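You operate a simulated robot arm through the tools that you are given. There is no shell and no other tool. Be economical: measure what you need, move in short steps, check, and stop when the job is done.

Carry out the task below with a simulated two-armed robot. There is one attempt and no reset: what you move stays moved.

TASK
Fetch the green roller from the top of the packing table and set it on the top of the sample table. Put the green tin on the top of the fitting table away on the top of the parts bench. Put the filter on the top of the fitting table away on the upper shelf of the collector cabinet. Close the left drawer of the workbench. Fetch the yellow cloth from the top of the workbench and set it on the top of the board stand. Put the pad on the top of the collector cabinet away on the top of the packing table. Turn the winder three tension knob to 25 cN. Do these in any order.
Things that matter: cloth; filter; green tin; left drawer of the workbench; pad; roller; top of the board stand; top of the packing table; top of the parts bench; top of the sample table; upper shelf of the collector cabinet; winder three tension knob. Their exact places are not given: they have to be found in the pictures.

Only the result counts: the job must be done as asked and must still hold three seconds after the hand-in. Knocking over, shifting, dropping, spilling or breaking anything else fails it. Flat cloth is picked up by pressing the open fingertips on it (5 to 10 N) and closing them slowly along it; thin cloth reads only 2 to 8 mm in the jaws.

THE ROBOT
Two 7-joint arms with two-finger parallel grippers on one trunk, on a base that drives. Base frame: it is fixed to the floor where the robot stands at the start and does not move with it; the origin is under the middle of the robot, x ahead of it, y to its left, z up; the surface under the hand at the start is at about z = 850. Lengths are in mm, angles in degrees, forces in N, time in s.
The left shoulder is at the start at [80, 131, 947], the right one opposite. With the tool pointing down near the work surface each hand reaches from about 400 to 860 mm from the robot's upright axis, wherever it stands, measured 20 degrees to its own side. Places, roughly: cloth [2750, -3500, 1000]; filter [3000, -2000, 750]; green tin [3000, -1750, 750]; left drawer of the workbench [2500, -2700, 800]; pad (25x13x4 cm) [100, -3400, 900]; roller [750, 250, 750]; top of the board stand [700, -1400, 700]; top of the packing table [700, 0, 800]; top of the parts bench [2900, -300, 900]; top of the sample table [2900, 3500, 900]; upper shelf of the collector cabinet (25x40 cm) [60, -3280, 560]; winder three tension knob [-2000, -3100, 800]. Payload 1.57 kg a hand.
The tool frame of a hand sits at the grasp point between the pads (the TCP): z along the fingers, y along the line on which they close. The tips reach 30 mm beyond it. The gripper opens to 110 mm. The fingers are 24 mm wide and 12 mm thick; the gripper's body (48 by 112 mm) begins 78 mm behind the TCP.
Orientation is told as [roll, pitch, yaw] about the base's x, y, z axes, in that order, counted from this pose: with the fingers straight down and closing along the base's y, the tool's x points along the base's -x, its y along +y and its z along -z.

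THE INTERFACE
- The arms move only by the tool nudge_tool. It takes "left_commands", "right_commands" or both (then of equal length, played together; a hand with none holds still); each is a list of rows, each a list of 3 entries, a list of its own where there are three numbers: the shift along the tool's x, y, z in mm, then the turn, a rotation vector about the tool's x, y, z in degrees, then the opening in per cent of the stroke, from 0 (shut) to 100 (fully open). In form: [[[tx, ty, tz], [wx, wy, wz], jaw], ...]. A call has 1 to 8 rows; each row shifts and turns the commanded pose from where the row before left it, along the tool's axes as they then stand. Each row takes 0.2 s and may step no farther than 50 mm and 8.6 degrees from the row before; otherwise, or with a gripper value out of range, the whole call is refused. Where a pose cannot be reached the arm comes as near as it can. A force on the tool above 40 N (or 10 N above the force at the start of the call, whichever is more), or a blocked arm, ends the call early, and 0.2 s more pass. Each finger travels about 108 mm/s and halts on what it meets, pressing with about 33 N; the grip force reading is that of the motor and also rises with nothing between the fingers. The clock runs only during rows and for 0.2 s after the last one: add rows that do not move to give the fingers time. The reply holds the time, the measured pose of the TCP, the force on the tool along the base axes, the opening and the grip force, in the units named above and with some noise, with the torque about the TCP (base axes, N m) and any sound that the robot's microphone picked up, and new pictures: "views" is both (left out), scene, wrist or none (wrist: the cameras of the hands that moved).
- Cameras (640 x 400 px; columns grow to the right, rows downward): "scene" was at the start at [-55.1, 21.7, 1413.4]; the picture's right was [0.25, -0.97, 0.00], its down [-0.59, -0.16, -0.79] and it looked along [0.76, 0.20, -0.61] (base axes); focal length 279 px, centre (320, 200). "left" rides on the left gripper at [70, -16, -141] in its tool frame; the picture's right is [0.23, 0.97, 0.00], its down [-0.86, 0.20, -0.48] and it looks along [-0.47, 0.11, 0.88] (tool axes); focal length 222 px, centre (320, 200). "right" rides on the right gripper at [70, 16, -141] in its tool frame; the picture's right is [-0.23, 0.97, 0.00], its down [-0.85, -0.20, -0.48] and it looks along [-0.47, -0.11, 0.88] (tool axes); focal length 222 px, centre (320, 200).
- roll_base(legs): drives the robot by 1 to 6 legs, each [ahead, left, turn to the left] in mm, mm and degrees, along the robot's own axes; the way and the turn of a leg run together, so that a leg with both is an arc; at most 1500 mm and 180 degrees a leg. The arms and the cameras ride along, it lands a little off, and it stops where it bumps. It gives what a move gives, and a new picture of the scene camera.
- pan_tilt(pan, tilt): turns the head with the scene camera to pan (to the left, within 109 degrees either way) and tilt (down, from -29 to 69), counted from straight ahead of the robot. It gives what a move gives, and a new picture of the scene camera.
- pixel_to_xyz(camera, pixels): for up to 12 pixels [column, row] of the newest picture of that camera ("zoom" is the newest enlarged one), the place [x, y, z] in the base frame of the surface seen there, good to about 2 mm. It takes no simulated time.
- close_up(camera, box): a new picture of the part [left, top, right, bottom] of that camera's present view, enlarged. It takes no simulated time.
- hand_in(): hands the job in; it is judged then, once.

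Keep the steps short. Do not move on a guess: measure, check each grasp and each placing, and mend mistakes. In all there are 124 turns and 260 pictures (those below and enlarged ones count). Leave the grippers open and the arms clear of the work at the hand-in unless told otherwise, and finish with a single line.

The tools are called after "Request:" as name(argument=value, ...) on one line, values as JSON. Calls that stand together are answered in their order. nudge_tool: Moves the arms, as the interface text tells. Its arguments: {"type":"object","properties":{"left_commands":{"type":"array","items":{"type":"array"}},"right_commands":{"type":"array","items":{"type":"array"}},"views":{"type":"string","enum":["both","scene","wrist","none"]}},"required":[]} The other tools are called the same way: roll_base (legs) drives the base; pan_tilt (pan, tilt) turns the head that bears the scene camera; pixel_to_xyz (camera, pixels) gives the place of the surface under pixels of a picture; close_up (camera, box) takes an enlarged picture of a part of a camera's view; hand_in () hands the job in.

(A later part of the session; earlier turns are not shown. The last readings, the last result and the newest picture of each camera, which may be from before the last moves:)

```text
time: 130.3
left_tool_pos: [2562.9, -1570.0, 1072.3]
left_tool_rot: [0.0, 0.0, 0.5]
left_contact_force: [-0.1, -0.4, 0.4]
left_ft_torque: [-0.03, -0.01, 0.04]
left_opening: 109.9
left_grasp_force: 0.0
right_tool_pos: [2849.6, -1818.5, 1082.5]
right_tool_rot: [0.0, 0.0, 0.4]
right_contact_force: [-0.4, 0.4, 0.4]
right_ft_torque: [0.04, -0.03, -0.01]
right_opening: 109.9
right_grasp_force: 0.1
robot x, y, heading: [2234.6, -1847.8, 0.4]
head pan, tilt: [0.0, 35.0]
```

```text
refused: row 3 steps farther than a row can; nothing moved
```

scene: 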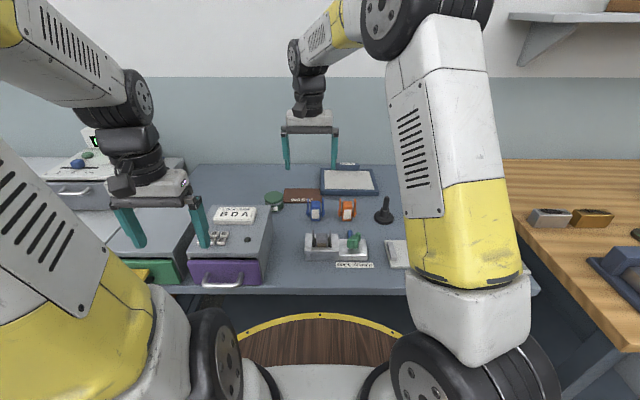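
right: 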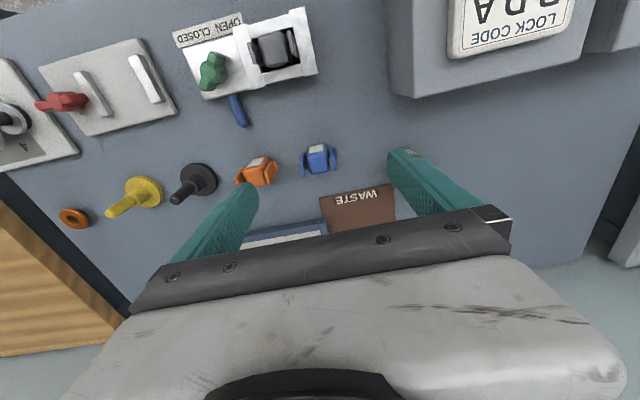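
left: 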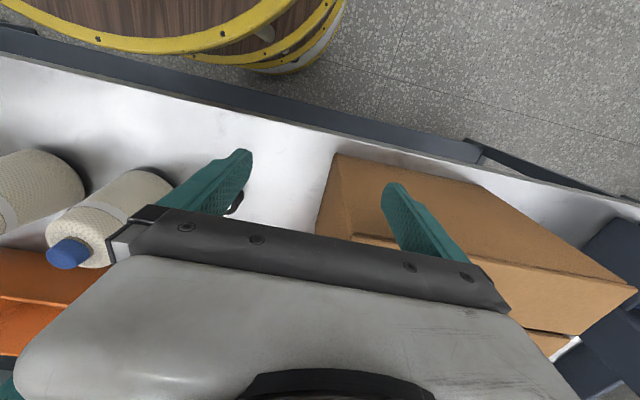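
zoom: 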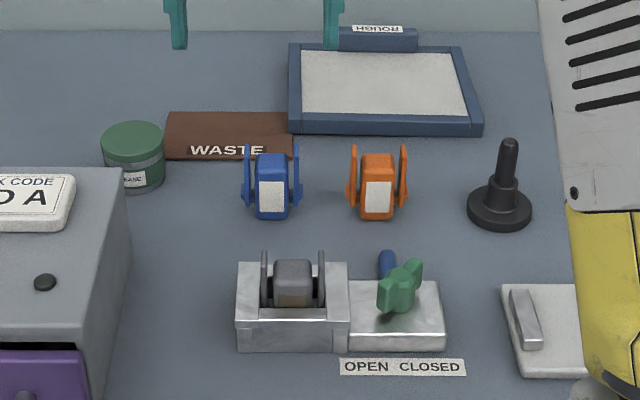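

Request:
nudge_tool(right_commands=[[[0, 0, -40], [0, 0, 0], 100], [[50, 0, 0], [0, 0, 0], 100], [[40, 0, 0], [0, 0, 0], 100], [[30, 0, 0], [0, 8, 0], 100], [[0, 0, 0], [0, 8, 0], 100], [[0, 0, 0], [0, 8, 0], 100]], views="both")

```text
time: 131.7
left_tool_pos: [2562.7, -1569.9, 1072.7]
left_tool_rot: [0.0, -0.1, 0.5]
left_contact_force: [0.4, -1.1, 0.6]
left_ft_torque: [0.04, -0.04, 0.01]
left_opening: 110.1
left_grasp_force: 0.0
right_tool_pos: [2728.6, -1819.6, 1122.8]
right_tool_rot: [0.1, 24.0, 0.6]
right_contact_force: [-1.3, 0.6, -0.1]
right_ft_torque: [-0.03, -0.02, 0.0]
right_opening: 110.1
right_grasp_force: 0.1
robot x, y, heading: [2233.8, -1848.0, 0.6]
head pan, tilt: [0.0, 35.0]
```

scene: 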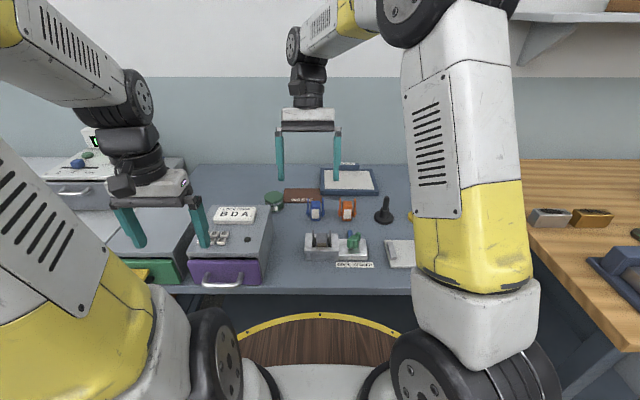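
right: 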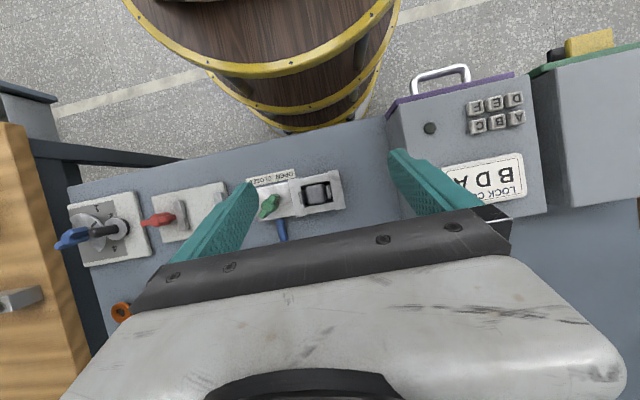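

I zoom tightly at the cartridges and the panel.

Request:
close_up(camera="scene", box=[296, 195, 376, 245])

Request:
close_up(camera="scene", box=[300, 155, 400, 218])

Request:
close_up(camera="scene", box=[296, 225, 376, 275])

```text
8.00 times, centred on (336, 220) of scene
```

zoom: 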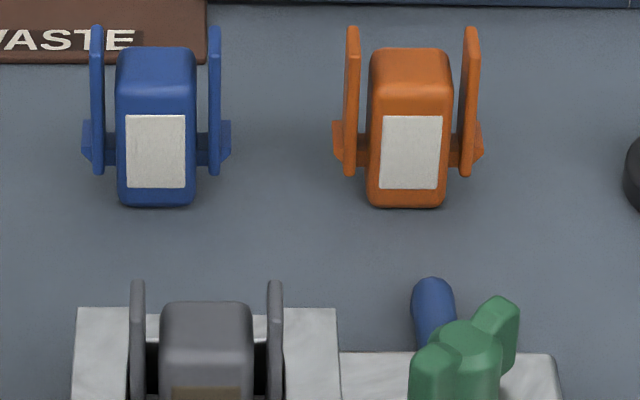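

```text
6.35 times, centred on (350, 186) of scene
```

zoom: 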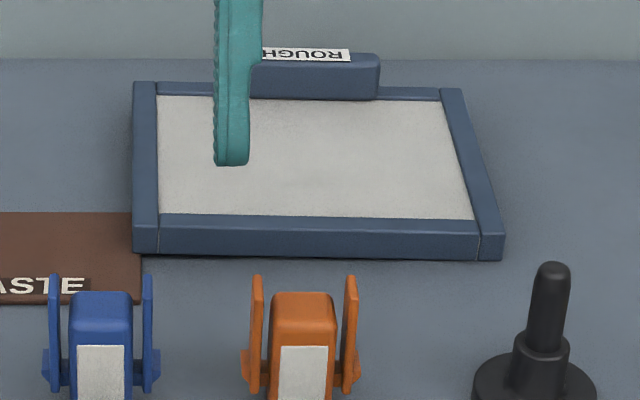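

```text
8.00 times, centred on (336, 250) of scene
```

zoom: 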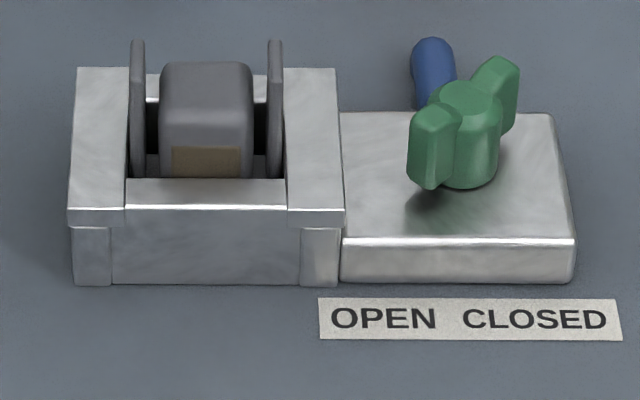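

I measure the tin and its neighbours for the grasp.

Request:
close_up(camera="scene", box=[230, 175, 330, 238])

Request:
pixel_to_xyz(camera="zoom", pixels=[[280, 105], [280, 130], [280, 157], [220, 130], [335, 130], [345, 160], [260, 200], [205, 200], [268, 225], [380, 160], [330, 215]])

```text
6.35 times, centred on (280, 206) of scene
```

zoom: 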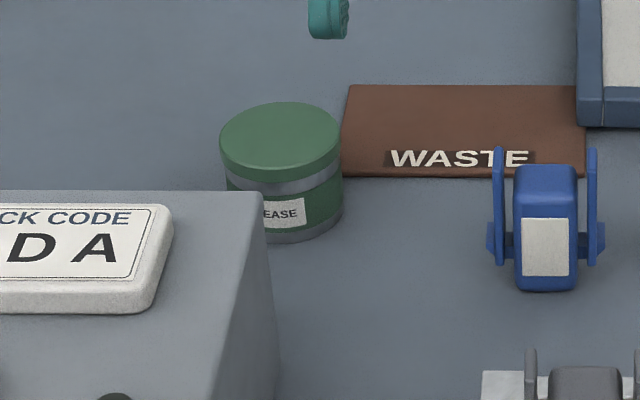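

```text
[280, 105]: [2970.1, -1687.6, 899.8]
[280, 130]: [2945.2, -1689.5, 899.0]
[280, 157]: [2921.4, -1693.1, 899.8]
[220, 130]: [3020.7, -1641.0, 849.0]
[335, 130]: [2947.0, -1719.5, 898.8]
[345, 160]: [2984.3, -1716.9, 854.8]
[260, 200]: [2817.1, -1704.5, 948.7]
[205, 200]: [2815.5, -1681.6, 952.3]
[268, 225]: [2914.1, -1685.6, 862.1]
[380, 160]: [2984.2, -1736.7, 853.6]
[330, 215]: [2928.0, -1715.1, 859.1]
```

Tin centre (2943,-1690), r 31, top 899. I bring the left hand over it, moving the right hand aside.

Request:
nudge_tool(left_commands=[[[-47, -15, 0], [0, 0, 0], 100], [[-47, -15, 0], [0, 0, 0], 100], [[-47, -15, 0], [0, 0, 0], 100], [[-47, -15, 0], [0, 0, 0], 100], [[-47, -15, 0], [0, 0, 0], 100], [[-47, -15, 0], [0, 0, 0], 100], [[-47, -15, 0], [0, 0, 0], 100], [[-47, -15, 0], [0, 0, 0], 100]], right_commands=[[[0, -40, 0], [0, 0, 0], 100], [[0, -40, 0], [0, 0, 0], 100], [[0, -40, 0], [0, -8, 0], 100], [[0, 0, 0], [0, -8, 0], 100], [[0, 0, 0], [0, -8, 0], 100], [[0, 0, 0], [0, 0, 0], 100], [[0, 0, 0], [0, 0, 0], 100], [[0, 0, 0], [0, 0, 0], 100]], views="both")

```text
time: 133.5
left_tool_pos: [2940.1, -1684.7, 1072.0]
left_tool_rot: [0.0, 0.0, 0.7]
left_contact_force: [-0.3, 0.8, 0.9]
left_ft_torque: [-0.04, -0.06, -0.03]
left_opening: 110.4
left_grasp_force: 0.0
right_tool_pos: [2730.6, -1939.0, 1121.8]
right_tool_rot: [0.0, -0.1, 0.5]
right_contact_force: [-0.4, 1.0, 0.0]
right_ft_torque: [-0.02, -0.03, -0.02]
right_opening: 110.1
right_grasp_force: 0.0
robot x, y, heading: [2233.0, -1850.9, 0.4]
head pan, tilt: [0.0, 35.0]
```

scene: 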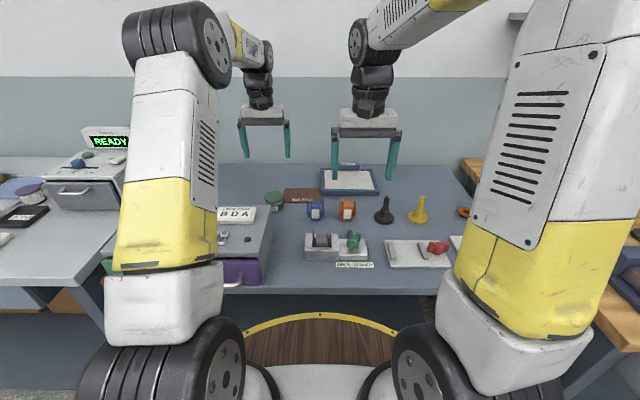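
right: 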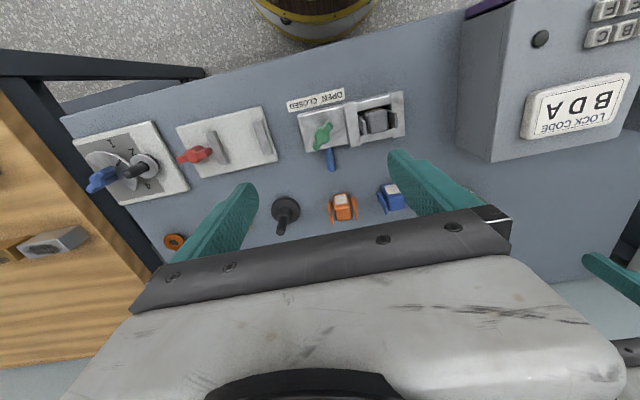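
left: 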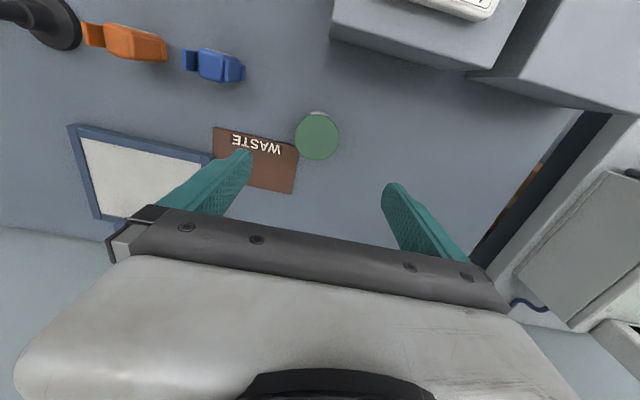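

I measure the tin with the left wrist camera and the panel too.

Request:
pixel_to_xyz(camera="left", pixels=[[317, 137], [317, 120], [317, 157], [297, 136], [338, 138], [72, 128], [210, 165], [100, 215], [140, 190], [296, 150], [293, 190], [385, 55]])

```text
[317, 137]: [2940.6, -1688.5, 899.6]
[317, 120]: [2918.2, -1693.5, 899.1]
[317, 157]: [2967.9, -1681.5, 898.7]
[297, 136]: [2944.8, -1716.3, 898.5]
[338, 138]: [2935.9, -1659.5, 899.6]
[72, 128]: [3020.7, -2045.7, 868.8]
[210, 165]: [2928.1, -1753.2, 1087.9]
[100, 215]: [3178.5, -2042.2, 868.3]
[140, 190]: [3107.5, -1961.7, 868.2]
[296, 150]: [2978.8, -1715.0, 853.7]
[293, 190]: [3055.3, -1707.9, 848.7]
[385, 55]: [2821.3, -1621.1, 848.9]
```

Centre (2941,-1688). I descend 188 mm and close.

Request:
nudge_tool(left_commands=[[[-1, -3, 45], [0, 0, 0], 100], [[0, 0, 48], [0, 0, 0], 100], [[0, 0, 48], [0, 0, 0], 100], [[0, 0, 46], [0, 0, 0], 100], [[0, 0, 0], [0, 0, 0], 35], [[0, 0, 0], [0, 0, 0], 35], [[0, 0, 0], [0, 0, 0], 35]], views="wrist")

```text
time: 135.1
left_tool_pos: [2942.1, -1688.8, 884.6]
left_tool_rot: [0.0, 0.0, 0.5]
left_contact_force: [0.1, -1.3, 1.2]
left_ft_torque: [-0.09, -0.06, -0.03]
left_opening: 61.1
left_grasp_force: 32.6
right_tool_pos: [2730.9, -1940.1, 1122.4]
right_tool_rot: [-0.1, 0.0, 0.5]
right_contact_force: [-0.2, -0.2, 0.4]
right_ft_torque: [-0.04, 0.03, -0.02]
right_opening: 110.1
right_grasp_force: 0.0
robot x, y, heading: [2232.0, -1848.6, 0.4]
head pan, tilt: [0.0, 35.0]
```

left: 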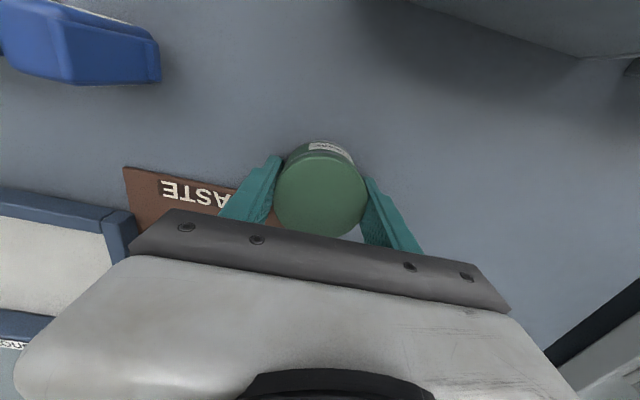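

Gripped (61 mm). I lift, back off and strafe left along the benches toward the parts bench.

Request:
nudge_tool(left_commands=[[[0, 0, -40], [0, 0, 0], 35], [[0, 0, -50], [0, 0, 0], 35], [[0, 0, -50], [0, 0, 0], 35], [[0, 0, -50], [0, 0, 0], 35]], views="wrist")

Request:
roll_base(legs=[[-450, 0, 0], [0, 1500, 0], [0, 420, 0]])

Request:
pan_tilt(pan=8, tilt=28)

```text
time: 136.1
left_tool_pos: [2939.6, -1687.8, 1076.9]
left_tool_rot: [0.0, 0.1, 0.5]
left_contact_force: [0.1, -0.1, -0.9]
left_ft_torque: [-0.02, 0.03, -0.03]
left_opening: 61.0
left_grasp_force: 33.2
right_tool_pos: [2731.4, -1938.2, 1121.6]
right_tool_rot: [0.1, 0.1, 0.5]
right_contact_force: [0.7, 0.1, 0.5]
right_ft_torque: [0.01, -0.01, -0.01]
right_opening: 110.1
right_grasp_force: 0.1
robot x, y, heading: [2229.5, -1852.8, 0.7]
head pan, tilt: [0.0, 35.0]
```

left: 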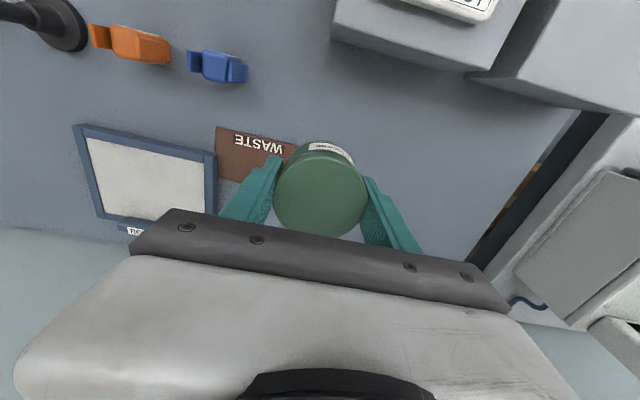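

```text
time: 148.2
left_tool_pos: [2457.4, 278.2, 1075.6]
left_tool_rot: [0.0, 0.0, 1.2]
left_contact_force: [-1.0, 0.5, -0.9]
left_ft_torque: [0.01, -0.01, 0.01]
left_opening: 61.1
left_grasp_force: 32.5
right_tool_pos: [2250.4, 24.5, 1122.8]
right_tool_rot: [0.0, 0.0, 1.2]
right_contact_force: [0.6, -0.6, -0.5]
right_ft_torque: [0.01, 0.02, 0.0]
right_opening: 110.1
right_grasp_force: 0.0
robot x, y, heading: [1750.0, 108.5, 1.0]
head pan, tilt: [0.0, 35.0]
```

scene: 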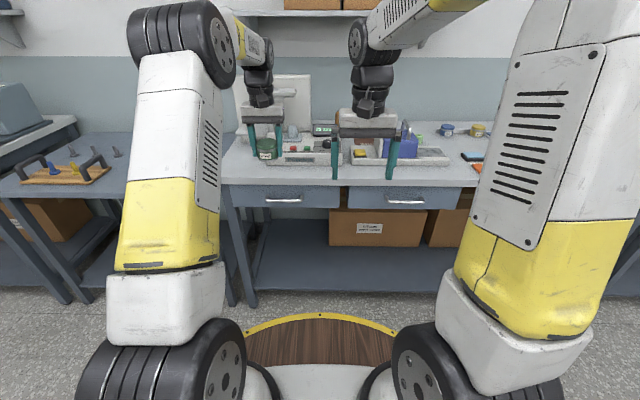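

```text
time: 148.9
left_tool_pos: [2456.8, 278.8, 1075.6]
left_tool_rot: [0.0, 0.0, 1.1]
left_contact_force: [-0.3, 0.1, -1.5]
left_ft_torque: [-0.01, 0.05, -0.04]
left_opening: 61.1
left_grasp_force: 33.0
right_tool_pos: [2251.4, 24.6, 1122.6]
right_tool_rot: [0.0, 0.0, 1.2]
right_contact_force: [-0.8, -0.3, 0.1]
right_ft_torque: [-0.01, 0.01, 0.02]
right_opening: 109.8
right_grasp_force: 0.1
robot x, y, heading: [1757.2, 105.1, 1.4]
head pan, tilt: [8.0, 28.0]
```

scene: 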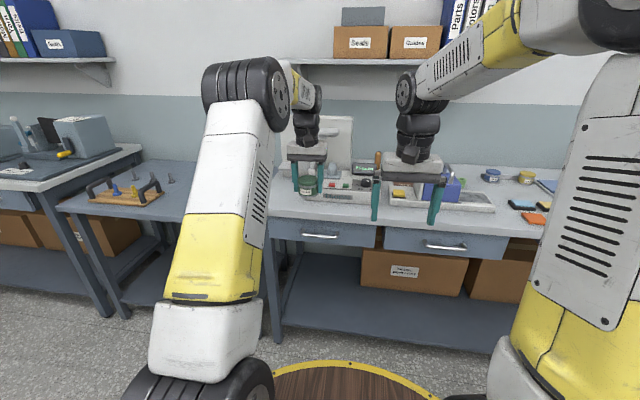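

Request:
pixel_to_xyz(camera="scene", pixels=[[275, 205], [285, 200], [290, 212], [295, 185], [312, 206], [312, 197], [365, 208], [345, 207], [385, 205], [500, 213], [520, 222], [272, 215]])

Request:
close_up(camera="scene", box=[260, 150, 400, 238])

```text
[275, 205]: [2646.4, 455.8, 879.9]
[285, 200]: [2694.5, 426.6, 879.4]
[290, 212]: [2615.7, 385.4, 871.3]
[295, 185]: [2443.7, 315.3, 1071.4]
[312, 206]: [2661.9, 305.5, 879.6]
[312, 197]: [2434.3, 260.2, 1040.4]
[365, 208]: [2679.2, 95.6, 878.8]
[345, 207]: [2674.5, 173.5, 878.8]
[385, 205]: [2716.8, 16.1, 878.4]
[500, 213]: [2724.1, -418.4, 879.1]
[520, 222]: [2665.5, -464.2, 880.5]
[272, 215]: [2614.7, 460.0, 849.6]
```

```text
4.55 times, centred on (330, 194) of scene
```

zoom: 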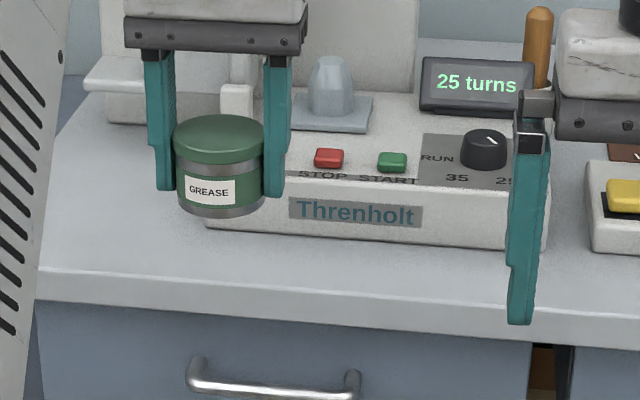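

The bench's front-left area (x≈2715, y≈405) is free. I shift left 125 and ahead 255.

Request:
roll_base(legs=[[0, 125, -1.2], [250, 0, 0]])

Request:
nudge_tool(left_commands=[[[0, 0, 30], [0, 0, 0], 35]], views="both")

```text
time: 151.6
left_tool_pos: [2709.3, 387.5, 1076.2]
left_tool_rot: [0.0, 0.1, 0.1]
left_contact_force: [0.0, -0.7, -1.2]
left_ft_torque: [-0.01, -0.03, -0.01]
left_opening: 61.3
left_grasp_force: 33.1
right_tool_pos: [2499.5, 136.1, 1121.8]
right_tool_rot: [0.0, 0.1, 0.1]
right_contact_force: [0.6, 0.1, 0.1]
right_ft_torque: [-0.05, -0.04, -0.02]
right_opening: 110.1
right_grasp_force: 0.0
robot x, y, heading: [2000.2, 230.1, 0.0]
head pan, tilt: [8.0, 28.0]
```

scene: 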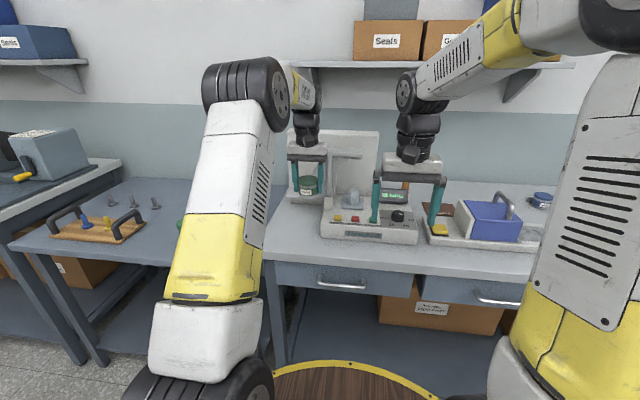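

```text
time: 152.0
left_tool_pos: [2710.6, 386.1, 1046.1]
left_tool_rot: [0.0, 0.2, 0.1]
left_contact_force: [0.0, -0.1, -1.2]
left_ft_torque: [0.0, 0.0, -0.08]
left_opening: 61.3
left_grasp_force: 32.7
right_tool_pos: [2498.4, 136.6, 1122.0]
right_tool_rot: [0.0, 0.1, 0.1]
right_contact_force: [0.1, 0.3, 0.4]
right_ft_torque: [0.02, 0.05, 0.02]
right_opening: 109.9
right_grasp_force: 0.0
robot x, y, heading: [1998.9, 232.6, 0.3]
head pan, tilt: [8.0, 28.0]
```

scene: 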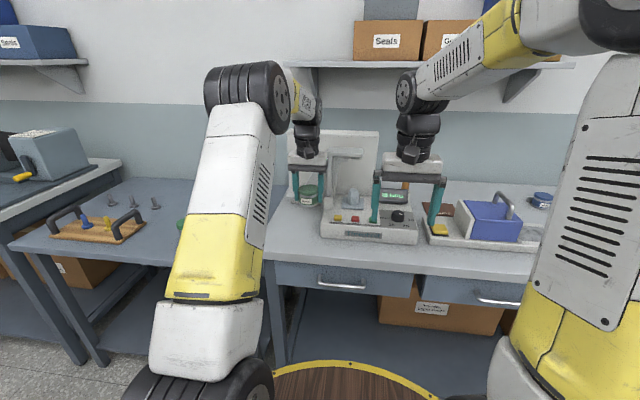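
left: 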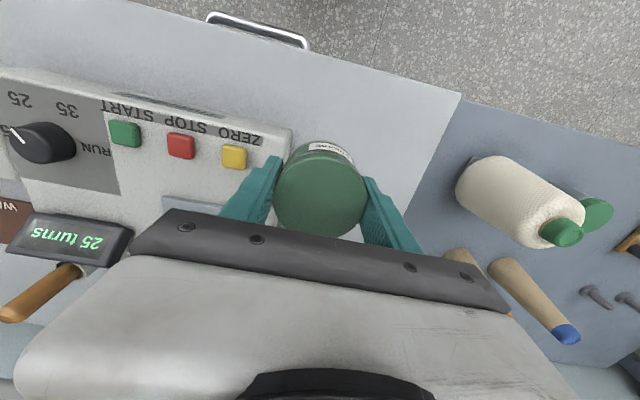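

Request:
pixel_to_xyz(camera="left", pixels=[[291, 128], [286, 165], [320, 110], [350, 120], [430, 160], [455, 100], [465, 180], [400, 190], [250, 170]])

```text
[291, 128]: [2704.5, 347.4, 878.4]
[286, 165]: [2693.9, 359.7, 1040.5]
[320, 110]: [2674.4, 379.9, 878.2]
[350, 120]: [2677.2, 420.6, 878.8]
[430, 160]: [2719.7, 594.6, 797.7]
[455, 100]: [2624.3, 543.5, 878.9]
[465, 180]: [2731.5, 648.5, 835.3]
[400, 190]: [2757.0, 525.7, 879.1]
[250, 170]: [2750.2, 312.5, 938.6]
```

The unit's side is at y≈345, bench edge at 540. I shift to y≈430 and lower the tin to just above contact.

Request:
nudge_tool(left_commands=[[[0, 43, 0], [0, 0, 0], 35], [[0, 0, 45], [0, 0, 0], 35], [[0, 0, 45], [0, 0, 0], 35], [[0, 0, 36], [0, 0, 0], 35], [[0, 0, 4], [0, 0, 0], 35], [[0, 0, 2], [0, 0, 0], 35]], views="wrist")

```text
time: 153.4
left_tool_pos: [2711.7, 431.7, 915.7]
left_tool_rot: [0.0, -0.2, 0.1]
left_contact_force: [0.5, 1.6, 12.9]
left_ft_torque: [-0.04, 0.13, 0.01]
left_opening: 61.3
left_grasp_force: 33.4
right_tool_pos: [2499.0, 136.5, 1120.8]
right_tool_rot: [0.0, 0.0, 0.1]
right_contact_force: [0.3, 0.8, -0.1]
right_ft_torque: [0.02, 0.03, 0.0]
right_opening: 110.4
right_grasp_force: 0.1
robot x, y, heading: [2000.1, 235.1, -0.0]
head pan, tilt: [8.0, 28.0]
```

left: 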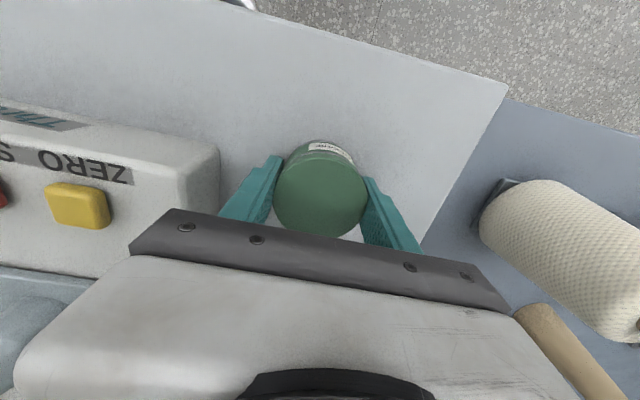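

In contact (13 N). I release, then lift clear, checking the finger room (unit is ~50 mm from the finger).

Request:
nudge_tool(left_commands=[[[0, 0, -1], [0, 0, 0], 70], [[0, 0, 0], [0, 0, 0], 80], [[0, 0, 0], [0, 0, 0], 80], [[0, 0, -50], [0, 0, 0], 80], [[0, 0, -50], [0, 0, 0], 80], [[0, 0, -50], [0, 0, 0], 80], [[0, 0, -10], [0, 0, 0], 80]], views="wrist")

```text
time: 155.0
left_tool_pos: [2711.5, 430.2, 1075.6]
left_tool_rot: [-0.1, 0.0, 0.1]
left_contact_force: [0.0, -0.8, -0.7]
left_ft_torque: [0.0, -0.02, 0.0]
left_opening: 88.2
left_grasp_force: 0.0
right_tool_pos: [2499.5, 137.1, 1122.2]
right_tool_rot: [-0.1, 0.0, 0.1]
right_contact_force: [-0.7, 0.2, -0.5]
right_ft_torque: [0.01, 0.03, 0.01]
right_opening: 110.1
right_grasp_force: 0.1
robot x, y, heading: [1999.8, 232.1, 0.3]
head pan, tilt: [8.0, 28.0]
```

left: 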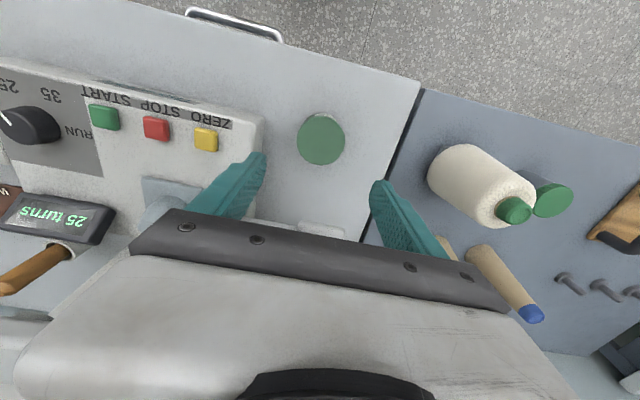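

Tin placed. I back off and strafe right to the workbench.

Request:
roll_base(legs=[[-450, 0, 0], [0, -1500, 0], [0, -1470, 0]])

Request:
pan_tilt(pan=0, tilt=28)

Request:
pan_tilt(pan=-35, tilt=25)

```text
time: 171.4
left_tool_pos: [2297.9, -2472.9, 1076.0]
left_tool_rot: [0.0, 0.0, 1.5]
left_contact_force: [-0.5, 0.4, -1.0]
left_ft_torque: [0.0, -0.02, 0.01]
left_opening: 87.9
left_grasp_force: 0.1
right_tool_pos: [2092.7, -2771.3, 1122.0]
right_tool_rot: [-0.1, 0.0, 1.7]
right_contact_force: [0.9, -0.2, 0.8]
right_ft_torque: [-0.01, 0.0, 0.04]
right_opening: 110.2
right_grasp_force: 0.0
robot x, y, heading: [1595.4, -2692.5, 2.0]
head pan, tilt: [8.0, 28.0]
```

scene: 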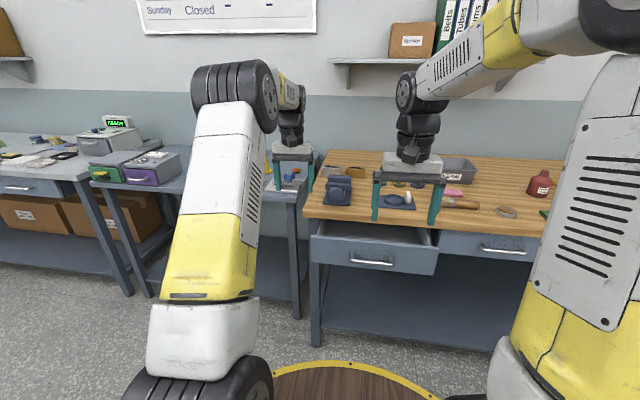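

```text
time: 172.1
left_tool_pos: [2296.9, -2473.8, 1075.2]
left_tool_rot: [-0.1, 0.0, 1.5]
left_contact_force: [0.2, -0.4, -0.9]
left_ft_torque: [0.0, -0.02, -0.01]
left_opening: 87.9
left_grasp_force: 0.1
right_tool_pos: [2092.3, -2772.5, 1122.7]
right_tool_rot: [0.1, 0.0, 1.5]
right_contact_force: [0.2, -0.8, 0.2]
right_ft_torque: [0.01, 0.02, 0.01]
right_opening: 110.2
right_grasp_force: 0.0
robot x, y, heading: [1592.3, -2694.0, 1.6]
head pan, tilt: [0.0, 28.0]
```

scene: 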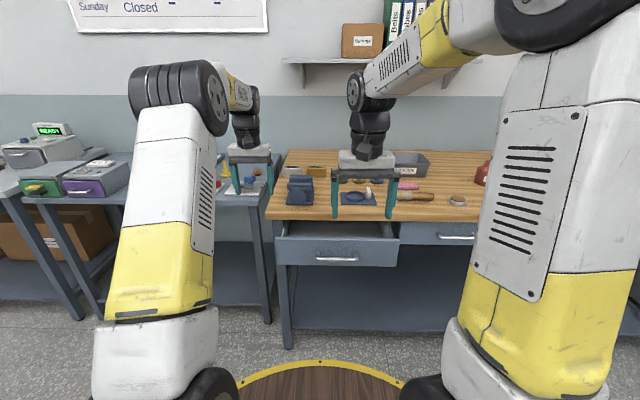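

```text
time: 173.1
left_tool_pos: [2297.5, -2473.2, 1074.4]
left_tool_rot: [0.0, 0.1, 1.4]
left_contact_force: [-0.7, 0.5, -0.2]
left_ft_torque: [0.02, 0.0, -0.05]
left_opening: 88.1
left_grasp_force: 0.0
right_tool_pos: [2092.3, -2770.8, 1122.4]
right_tool_rot: [-0.1, 0.0, 1.6]
right_contact_force: [0.5, -0.9, -0.3]
right_ft_torque: [0.02, 0.01, 0.0]
right_opening: 109.9
right_grasp_force: 0.1
robot x, y, heading: [1593.1, -2690.5, 1.6]
head pan, tilt: [-35.0, 25.0]
```

scene: 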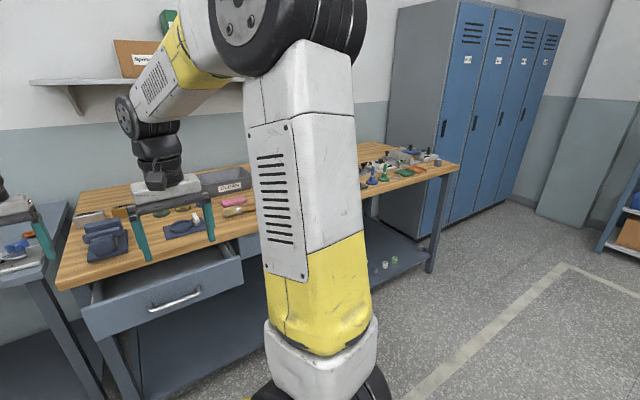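

I measure the drawer's front panel and the bench edge.

Request:
pixel_to_xyz(camera="scene", pixels=[[105, 315], [165, 285], [175, 305], [220, 285], [240, 275], [140, 275], [80, 280], [160, 320], [200, 255], [170, 255]])

```text
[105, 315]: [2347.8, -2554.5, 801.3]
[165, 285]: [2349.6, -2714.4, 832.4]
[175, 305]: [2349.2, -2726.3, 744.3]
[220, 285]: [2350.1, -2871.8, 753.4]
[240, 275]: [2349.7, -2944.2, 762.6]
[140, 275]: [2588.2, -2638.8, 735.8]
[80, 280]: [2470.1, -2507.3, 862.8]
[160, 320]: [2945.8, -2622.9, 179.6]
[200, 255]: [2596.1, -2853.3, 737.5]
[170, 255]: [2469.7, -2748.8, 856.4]
```

The drawer front is at x≈2350 (z 730–840, y −2530…−2945). I look straight to compare with the closed neighbour drawer.

Request:
pan_tilt(pan=-10, tilt=35)

Request:
close_up(camera="scene", box=[220, 120, 460, 270])

```text
time: 174.0
left_tool_pos: [2298.0, -2471.9, 1075.4]
left_tool_rot: [0.0, 0.1, 1.4]
left_contact_force: [0.2, -0.4, 0.0]
left_ft_torque: [0.03, -0.01, 0.02]
left_opening: 88.1
left_grasp_force: 0.0
right_tool_pos: [2093.9, -2771.5, 1121.7]
right_tool_rot: [0.0, 0.1, 1.6]
right_contact_force: [0.2, -0.2, 0.0]
right_ft_torque: [-0.03, 0.0, 0.01]
right_opening: 110.0
right_grasp_force: 0.0
robot x, y, heading: [1591.2, -2695.9, 1.5]
head pan, tilt: [-10.0, 35.0]
```

scene: 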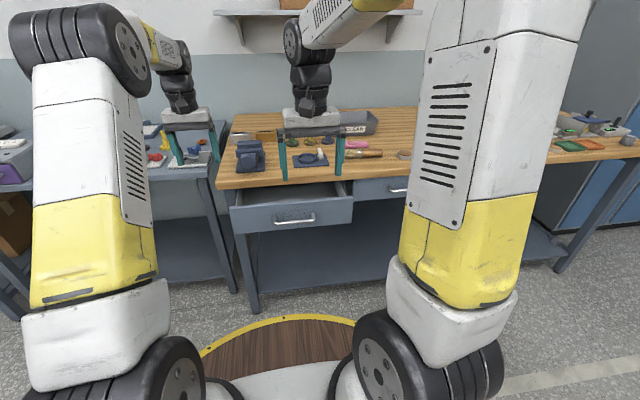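

```text
2.67 times, centred on (340, 195) of scene
```

zoom: 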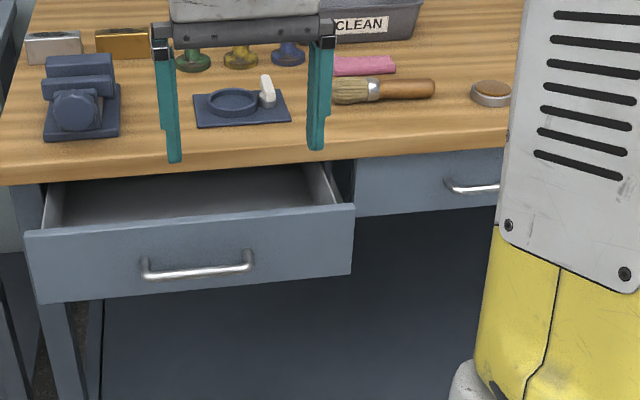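

Request:
pixel_to_xyz(camera="zoom", pixels=[[420, 180], [400, 205], [470, 187], [420, 150], [420, 160], [200, 270], [190, 245], [190, 228], [180, 300], [240, 125]])

```text
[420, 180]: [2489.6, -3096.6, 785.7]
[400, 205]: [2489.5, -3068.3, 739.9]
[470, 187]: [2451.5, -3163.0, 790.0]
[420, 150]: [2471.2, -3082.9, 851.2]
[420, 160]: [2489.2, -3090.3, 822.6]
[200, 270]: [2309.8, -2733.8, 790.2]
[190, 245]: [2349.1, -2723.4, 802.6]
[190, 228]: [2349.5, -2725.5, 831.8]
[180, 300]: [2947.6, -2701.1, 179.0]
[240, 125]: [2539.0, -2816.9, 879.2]
```

The closed neighbour's face is at x≈2489.5, so this drawer must go 140 mm in. I'll push its handle (x 2310, z 790) with the closed right hand. First the base goes ahead 150 mm.

Request:
roll_base(legs=[[140, 0, -1.5]])

Request:
nudge_tool(right_commands=[[[0, 15, 30], [0, 0, 0], 0], [[0, 15, 45], [0, 0, 0], 0], [[0, 0, 45], [0, 0, 0], 0], [[0, 0, 45], [0, 0, 0], 0], [[0, 0, 45], [0, 0, 0], 0], [[0, 0, 45], [0, 0, 0], 0], [[0, 0, 40], [0, 0, 0], 0]], views="scene")

```text
time: 175.3
left_tool_pos: [2443.8, -2490.4, 1075.1]
left_tool_rot: [0.0, 0.0, 0.0]
left_contact_force: [-0.2, -0.4, 0.1]
left_ft_torque: [0.01, 0.0, 0.02]
left_opening: 88.1
left_grasp_force: 0.0
right_tool_pos: [2231.0, -2782.2, 1122.6]
right_tool_rot: [0.0, 0.0, 0.0]
right_contact_force: [0.2, -0.3, -0.2]
right_ft_torque: [0.0, -0.02, 0.0]
right_opening: 109.9
right_grasp_force: 0.1
robot x, y, heading: [1733.7, -2692.4, 0.3]
head pan, tilt: [-10.0, 35.0]
```

scene: 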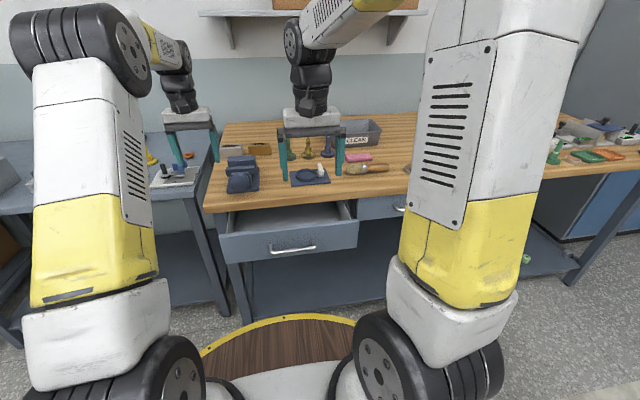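

```text
time: 176.9
left_tool_pos: [2442.8, -2489.2, 1075.0]
left_tool_rot: [0.0, 0.0, 0.0]
left_contact_force: [-0.7, -0.6, -0.6]
left_ft_torque: [0.0, -0.01, 0.0]
left_opening: 88.1
left_grasp_force: 0.0
right_tool_pos: [2228.7, -2752.6, 826.1]
right_tool_rot: [0.1, 0.0, 0.0]
right_contact_force: [0.4, -0.6, -0.2]
right_ft_torque: [0.0, -0.03, -0.04]
right_opening: 0.0
right_grasp_force: 21.0
robot x, y, heading: [1730.9, -2686.0, -0.1]
head pan, tilt: [-10.0, 35.0]
```

scene: 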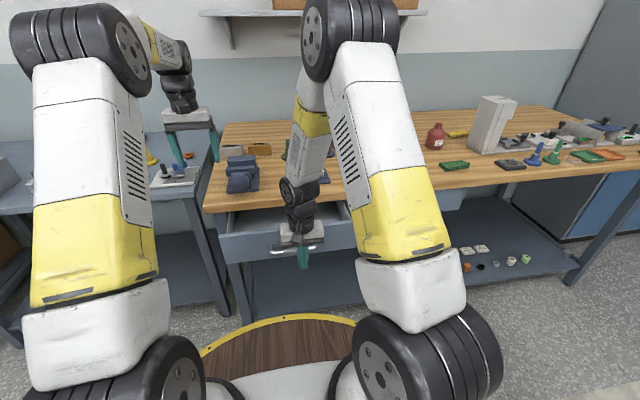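

I lower to handle height and push ahead slowly.

Request:
nudge_tool(right_commands=[[[0, 15, 22], [0, 0, 0], 0], [[-40, 0, 0], [0, 0, 0], 0], [[-25, 0, 0], [0, 0, 0], 0], [[-25, 0, 0], [0, 0, 0], 0], [[-25, 0, 0], [0, 0, 0], 0], [[-25, 0, 0], [0, 0, 0], 0], [[-25, 0, 0], [0, 0, 0], 0]], views="scene")

```text
time: 178.5
left_tool_pos: [2442.3, -2489.3, 1075.7]
left_tool_rot: [0.0, 0.0, 0.1]
left_contact_force: [-0.9, -1.1, 0.8]
left_ft_torque: [-0.04, 0.01, -0.01]
left_opening: 87.9
left_grasp_force: 0.2
right_tool_pos: [2396.1, -2738.1, 805.0]
right_tool_rot: [0.0, -0.1, -0.1]
right_contact_force: [-0.7, -0.3, -0.2]
right_ft_torque: [0.02, -0.01, -0.05]
right_opening: 0.0
right_grasp_force: 21.5
robot x, y, heading: [1732.4, -2690.3, 0.1]
head pan, tilt: [-10.0, 35.0]
```

scene: 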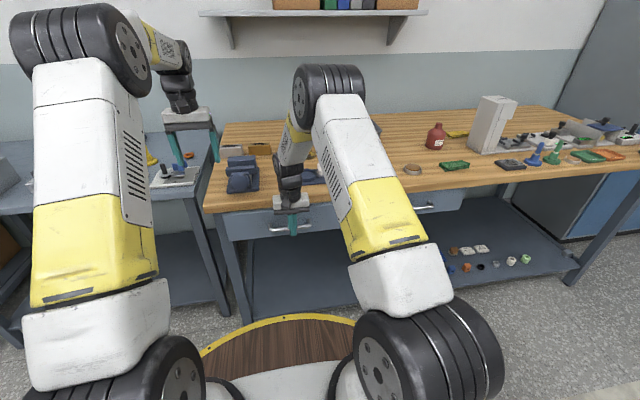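

It slides easily. I push the last 45 mm gently.

Request:
nudge_tool(right_commands=[[[-20, 0, 0], [0, 0, 0], 0], [[-15, 0, 0], [0, 0, 0], 0], [[-6, 0, 0], [0, 0, 0], 0], [[-3, 0, 0], [0, 0, 0], 0], [[-3, 0, 0], [0, 0, 0], 0]], views="scene")

Request:
close_up(camera="scene", box=[200, 150, 480, 280])

```text
time: 179.5
left_tool_pos: [2441.6, -2489.9, 1076.4]
left_tool_rot: [0.1, 0.0, 0.0]
left_contact_force: [-0.3, 0.0, 0.1]
left_ft_torque: [-0.01, -0.02, -0.01]
left_opening: 88.0
left_grasp_force: 0.0
right_tool_pos: [2433.2, -2737.9, 803.7]
right_tool_rot: [-0.1, 1.0, 0.1]
right_contact_force: [-5.1, -0.4, 3.4]
right_ft_torque: [0.02, 0.06, -0.01]
right_opening: 0.1
right_grasp_force: 21.5
robot x, y, heading: [1726.2, -2688.7, -0.0]
head pan, tilt: [-10.0, 35.0]
stopped in row 5 (right hand): the force on the tool passed its limit at 44 N (the readings are from after the stop); the commanded pose is now the measured one
```

scene: 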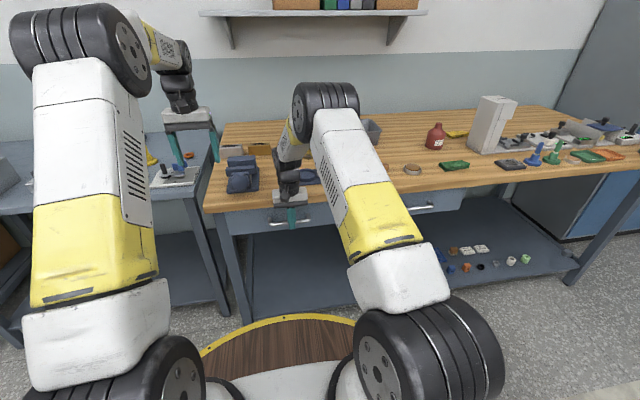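

```text
2.29 times, centred on (340, 215) of scene
```

zoom: 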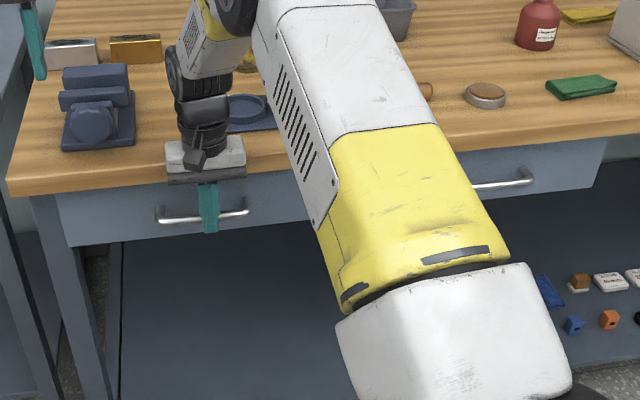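

Request:
pixel_to_xyz(camera="zoom", pixels=[[100, 225], [130, 220], [265, 205], [460, 170], [520, 165], [585, 15], [600, 85], [585, 85]])

```text
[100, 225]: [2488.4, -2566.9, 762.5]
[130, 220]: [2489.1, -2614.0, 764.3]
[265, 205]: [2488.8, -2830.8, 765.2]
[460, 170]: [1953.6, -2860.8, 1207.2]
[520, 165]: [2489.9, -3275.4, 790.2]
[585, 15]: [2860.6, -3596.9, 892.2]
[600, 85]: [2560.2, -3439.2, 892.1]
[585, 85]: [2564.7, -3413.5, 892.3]
```

The drawer is closed (face x≈2489, same as neighbour). I retract and raise the right hand.

Request:
nudge_tool(right_commands=[[[45, 0, 0], [0, 0, 0], 0], [[45, 0, 0], [0, 0, 0], 0], [[45, 0, 0], [0, 0, 0], 0], [[40, 0, -25], [0, 0, 0], 0], [[0, 0, -50], [0, 0, 0], 50], [[0, 0, -50], [0, 0, 0], 100], [[0, 0, -50], [0, 0, 0], 100], [[0, 0, -50], [0, 0, 0], 100]], views="none")

Request:
roll_base(legs=[[0, -760, 0]])

Request:
pan_tilt(pan=0, tilt=30)

```text
time: 181.3
left_tool_pos: [2442.8, -2490.0, 1075.0]
left_tool_rot: [-0.1, -0.1, 0.0]
left_contact_force: [0.6, -0.6, -1.2]
left_ft_torque: [0.0, -0.01, 0.01]
left_opening: 88.2
left_grasp_force: 0.1
right_tool_pos: [2261.6, -2738.6, 1031.6]
right_tool_rot: [-0.1, 0.8, 0.1]
right_contact_force: [0.7, 0.6, -0.2]
right_ft_torque: [-0.02, 0.04, 0.0]
right_opening: 109.9
right_grasp_force: 0.1
robot x, y, heading: [1731.5, -2686.9, -0.2]
head pan, tilt: [-10.0, 35.0]
```

```text
time: 185.4
left_tool_pos: [2443.8, -3258.9, 1076.2]
left_tool_rot: [0.0, -0.1, 0.1]
left_contact_force: [-0.1, 0.3, 0.2]
left_ft_torque: [0.03, 0.0, 0.01]
left_opening: 87.9
left_grasp_force: 0.0
right_tool_pos: [2263.9, -3508.8, 1031.4]
right_tool_rot: [-0.1, 0.8, 0.0]
right_contact_force: [0.0, 0.1, 0.1]
right_ft_torque: [-0.02, -0.02, 0.0]
right_opening: 110.1
right_grasp_force: 0.0
robot x, y, heading: [1732.1, -3459.0, 0.0]
head pan, tilt: [-10.0, 35.0]
```

scene: 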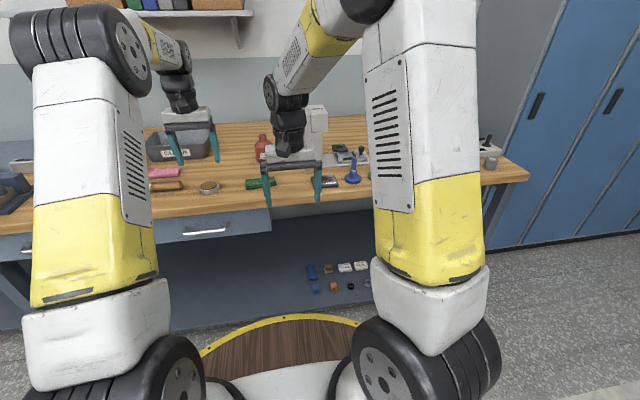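

```text
time: 186.2
left_tool_pos: [2443.9, -3258.1, 1075.3]
left_tool_rot: [0.1, 0.1, 0.1]
left_contact_force: [0.3, -0.7, 0.0]
left_ft_torque: [-0.01, 0.01, 0.0]
left_opening: 88.0
left_grasp_force: 0.0
right_tool_pos: [2264.2, -3507.4, 1031.2]
right_tool_rot: [-0.1, 0.8, 0.0]
right_contact_force: [-0.2, 0.5, -0.7]
right_ft_torque: [-0.01, 0.0, -0.02]
right_opening: 109.9
right_grasp_force: 0.0
robot x, y, heading: [1734.9, -3453.7, -0.0]
head pan, tilt: [0.0, 30.0]
```

scene: 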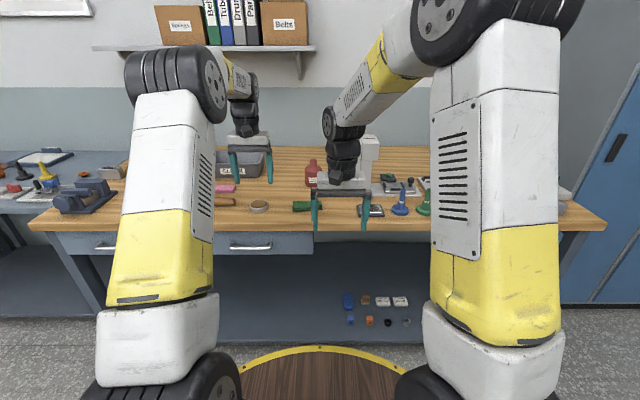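

The cloth is hidden behind the right hand. I raise it and drive ahead.

Request:
nudge_tool(right_commands=[[[0, 0, -45], [0, 0, 0], 100], [[0, 0, -45], [0, 0, 0], 100], [[0, 0, -45], [0, 0, 0], 100]], views="none")

Request:
roll_base(legs=[[390, 0, 0]])

Request:
nudge_tool(right_commands=[[[0, 0, -5], [0, 0, 0], 100]], views="wrist")

```text
time: 187.0
left_tool_pos: [2443.3, -3257.3, 1075.6]
left_tool_rot: [0.0, 0.0, 0.1]
left_contact_force: [0.5, -0.6, 0.3]
left_ft_torque: [0.01, 0.03, 0.01]
left_opening: 88.1
left_grasp_force: 0.1
right_tool_pos: [2265.6, -3507.0, 1165.8]
right_tool_rot: [-0.1, 0.9, 0.1]
right_contact_force: [0.5, 0.2, -0.7]
right_ft_torque: [-0.04, 0.0, -0.02]
right_opening: 110.0
right_grasp_force: 0.1
robot x, y, heading: [1730.3, -3456.7, 0.0]
head pan, tilt: [0.0, 30.0]
```

```text
time: 189.4
left_tool_pos: [2836.1, -3260.5, 1074.9]
left_tool_rot: [-0.1, 0.1, -0.1]
left_contact_force: [-0.3, -0.9, -0.3]
left_ft_torque: [0.01, -0.04, -0.02]
left_opening: 88.0
left_grasp_force: 0.1
right_tool_pos: [2657.1, -3508.3, 1166.1]
right_tool_rot: [-0.1, 0.7, 0.0]
right_contact_force: [-0.6, -0.8, 0.6]
right_ft_torque: [0.01, -0.01, -0.01]
right_opening: 110.0
right_grasp_force: 0.1
robot x, y, heading: [2123.7, -3460.1, -0.1]
head pan, tilt: [0.0, 30.0]
```

scene: 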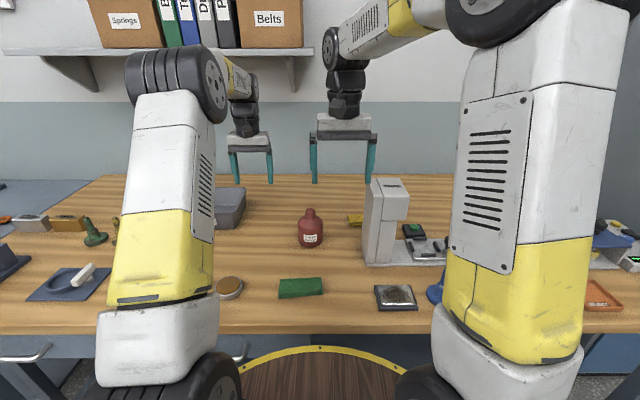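

```text
time: 189.8
left_tool_pos: [2836.0, -3261.4, 1074.3]
left_tool_rot: [0.0, 0.0, -0.1]
left_contact_force: [0.4, 0.5, 0.6]
left_ft_torque: [-0.08, 0.01, 0.0]
left_opening: 88.1
left_grasp_force: 0.0
right_tool_pos: [2658.7, -3507.7, 1171.1]
right_tool_rot: [-0.1, 0.8, -0.1]
right_contact_force: [-0.4, -0.8, -0.2]
right_ft_torque: [0.02, 0.0, -0.01]
right_opening: 110.2
right_grasp_force: 0.0
robot x, y, heading: [2125.4, -3459.2, -0.2]
head pan, tilt: [0.0, 30.0]
```

right: 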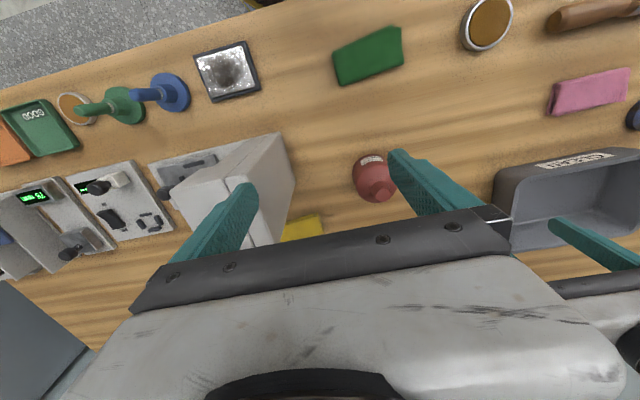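

I see a yellow cloth end at right cam (303,228), between the white device and the red bottle. I measure around it.

Request:
pixel_to_xyz(camera="right", pixels=[[303, 228], [318, 220], [290, 228], [375, 180], [280, 150], [250, 200], [365, 60], [335, 55], [400, 30]])

Request:
pixel_to_xyz(camera="scene", pixels=[[355, 219], [349, 216], [361, 216], [355, 214], [310, 235], [385, 190], [380, 265], [310, 212], [405, 185]])

Request:
close_up(camera="scene", box=[280, 170, 460, 282])

```text
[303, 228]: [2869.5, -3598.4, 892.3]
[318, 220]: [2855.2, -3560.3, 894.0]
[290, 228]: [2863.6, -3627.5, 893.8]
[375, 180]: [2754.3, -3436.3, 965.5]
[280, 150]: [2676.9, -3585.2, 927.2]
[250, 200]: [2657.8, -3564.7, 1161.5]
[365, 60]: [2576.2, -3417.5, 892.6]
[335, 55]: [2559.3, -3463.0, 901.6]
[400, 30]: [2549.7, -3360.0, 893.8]
```

```text
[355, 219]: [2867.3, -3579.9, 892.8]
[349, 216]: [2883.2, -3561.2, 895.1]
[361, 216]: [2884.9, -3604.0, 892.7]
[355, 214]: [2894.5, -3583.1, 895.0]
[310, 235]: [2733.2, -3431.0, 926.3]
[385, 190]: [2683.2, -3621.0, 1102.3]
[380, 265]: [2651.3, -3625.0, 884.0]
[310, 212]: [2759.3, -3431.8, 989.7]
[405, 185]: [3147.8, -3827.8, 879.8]
```

```text
3.56 times, centred on (370, 226) of scene
```

zoom: 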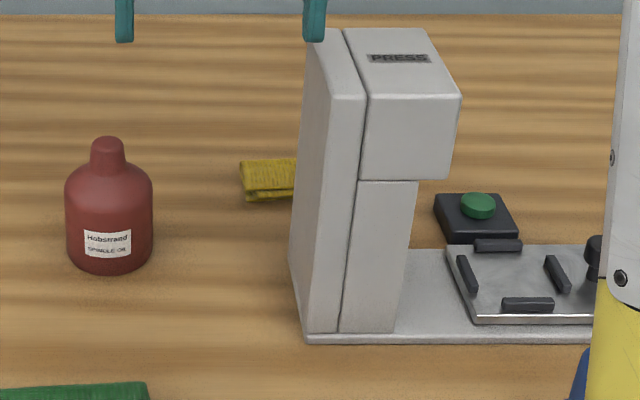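

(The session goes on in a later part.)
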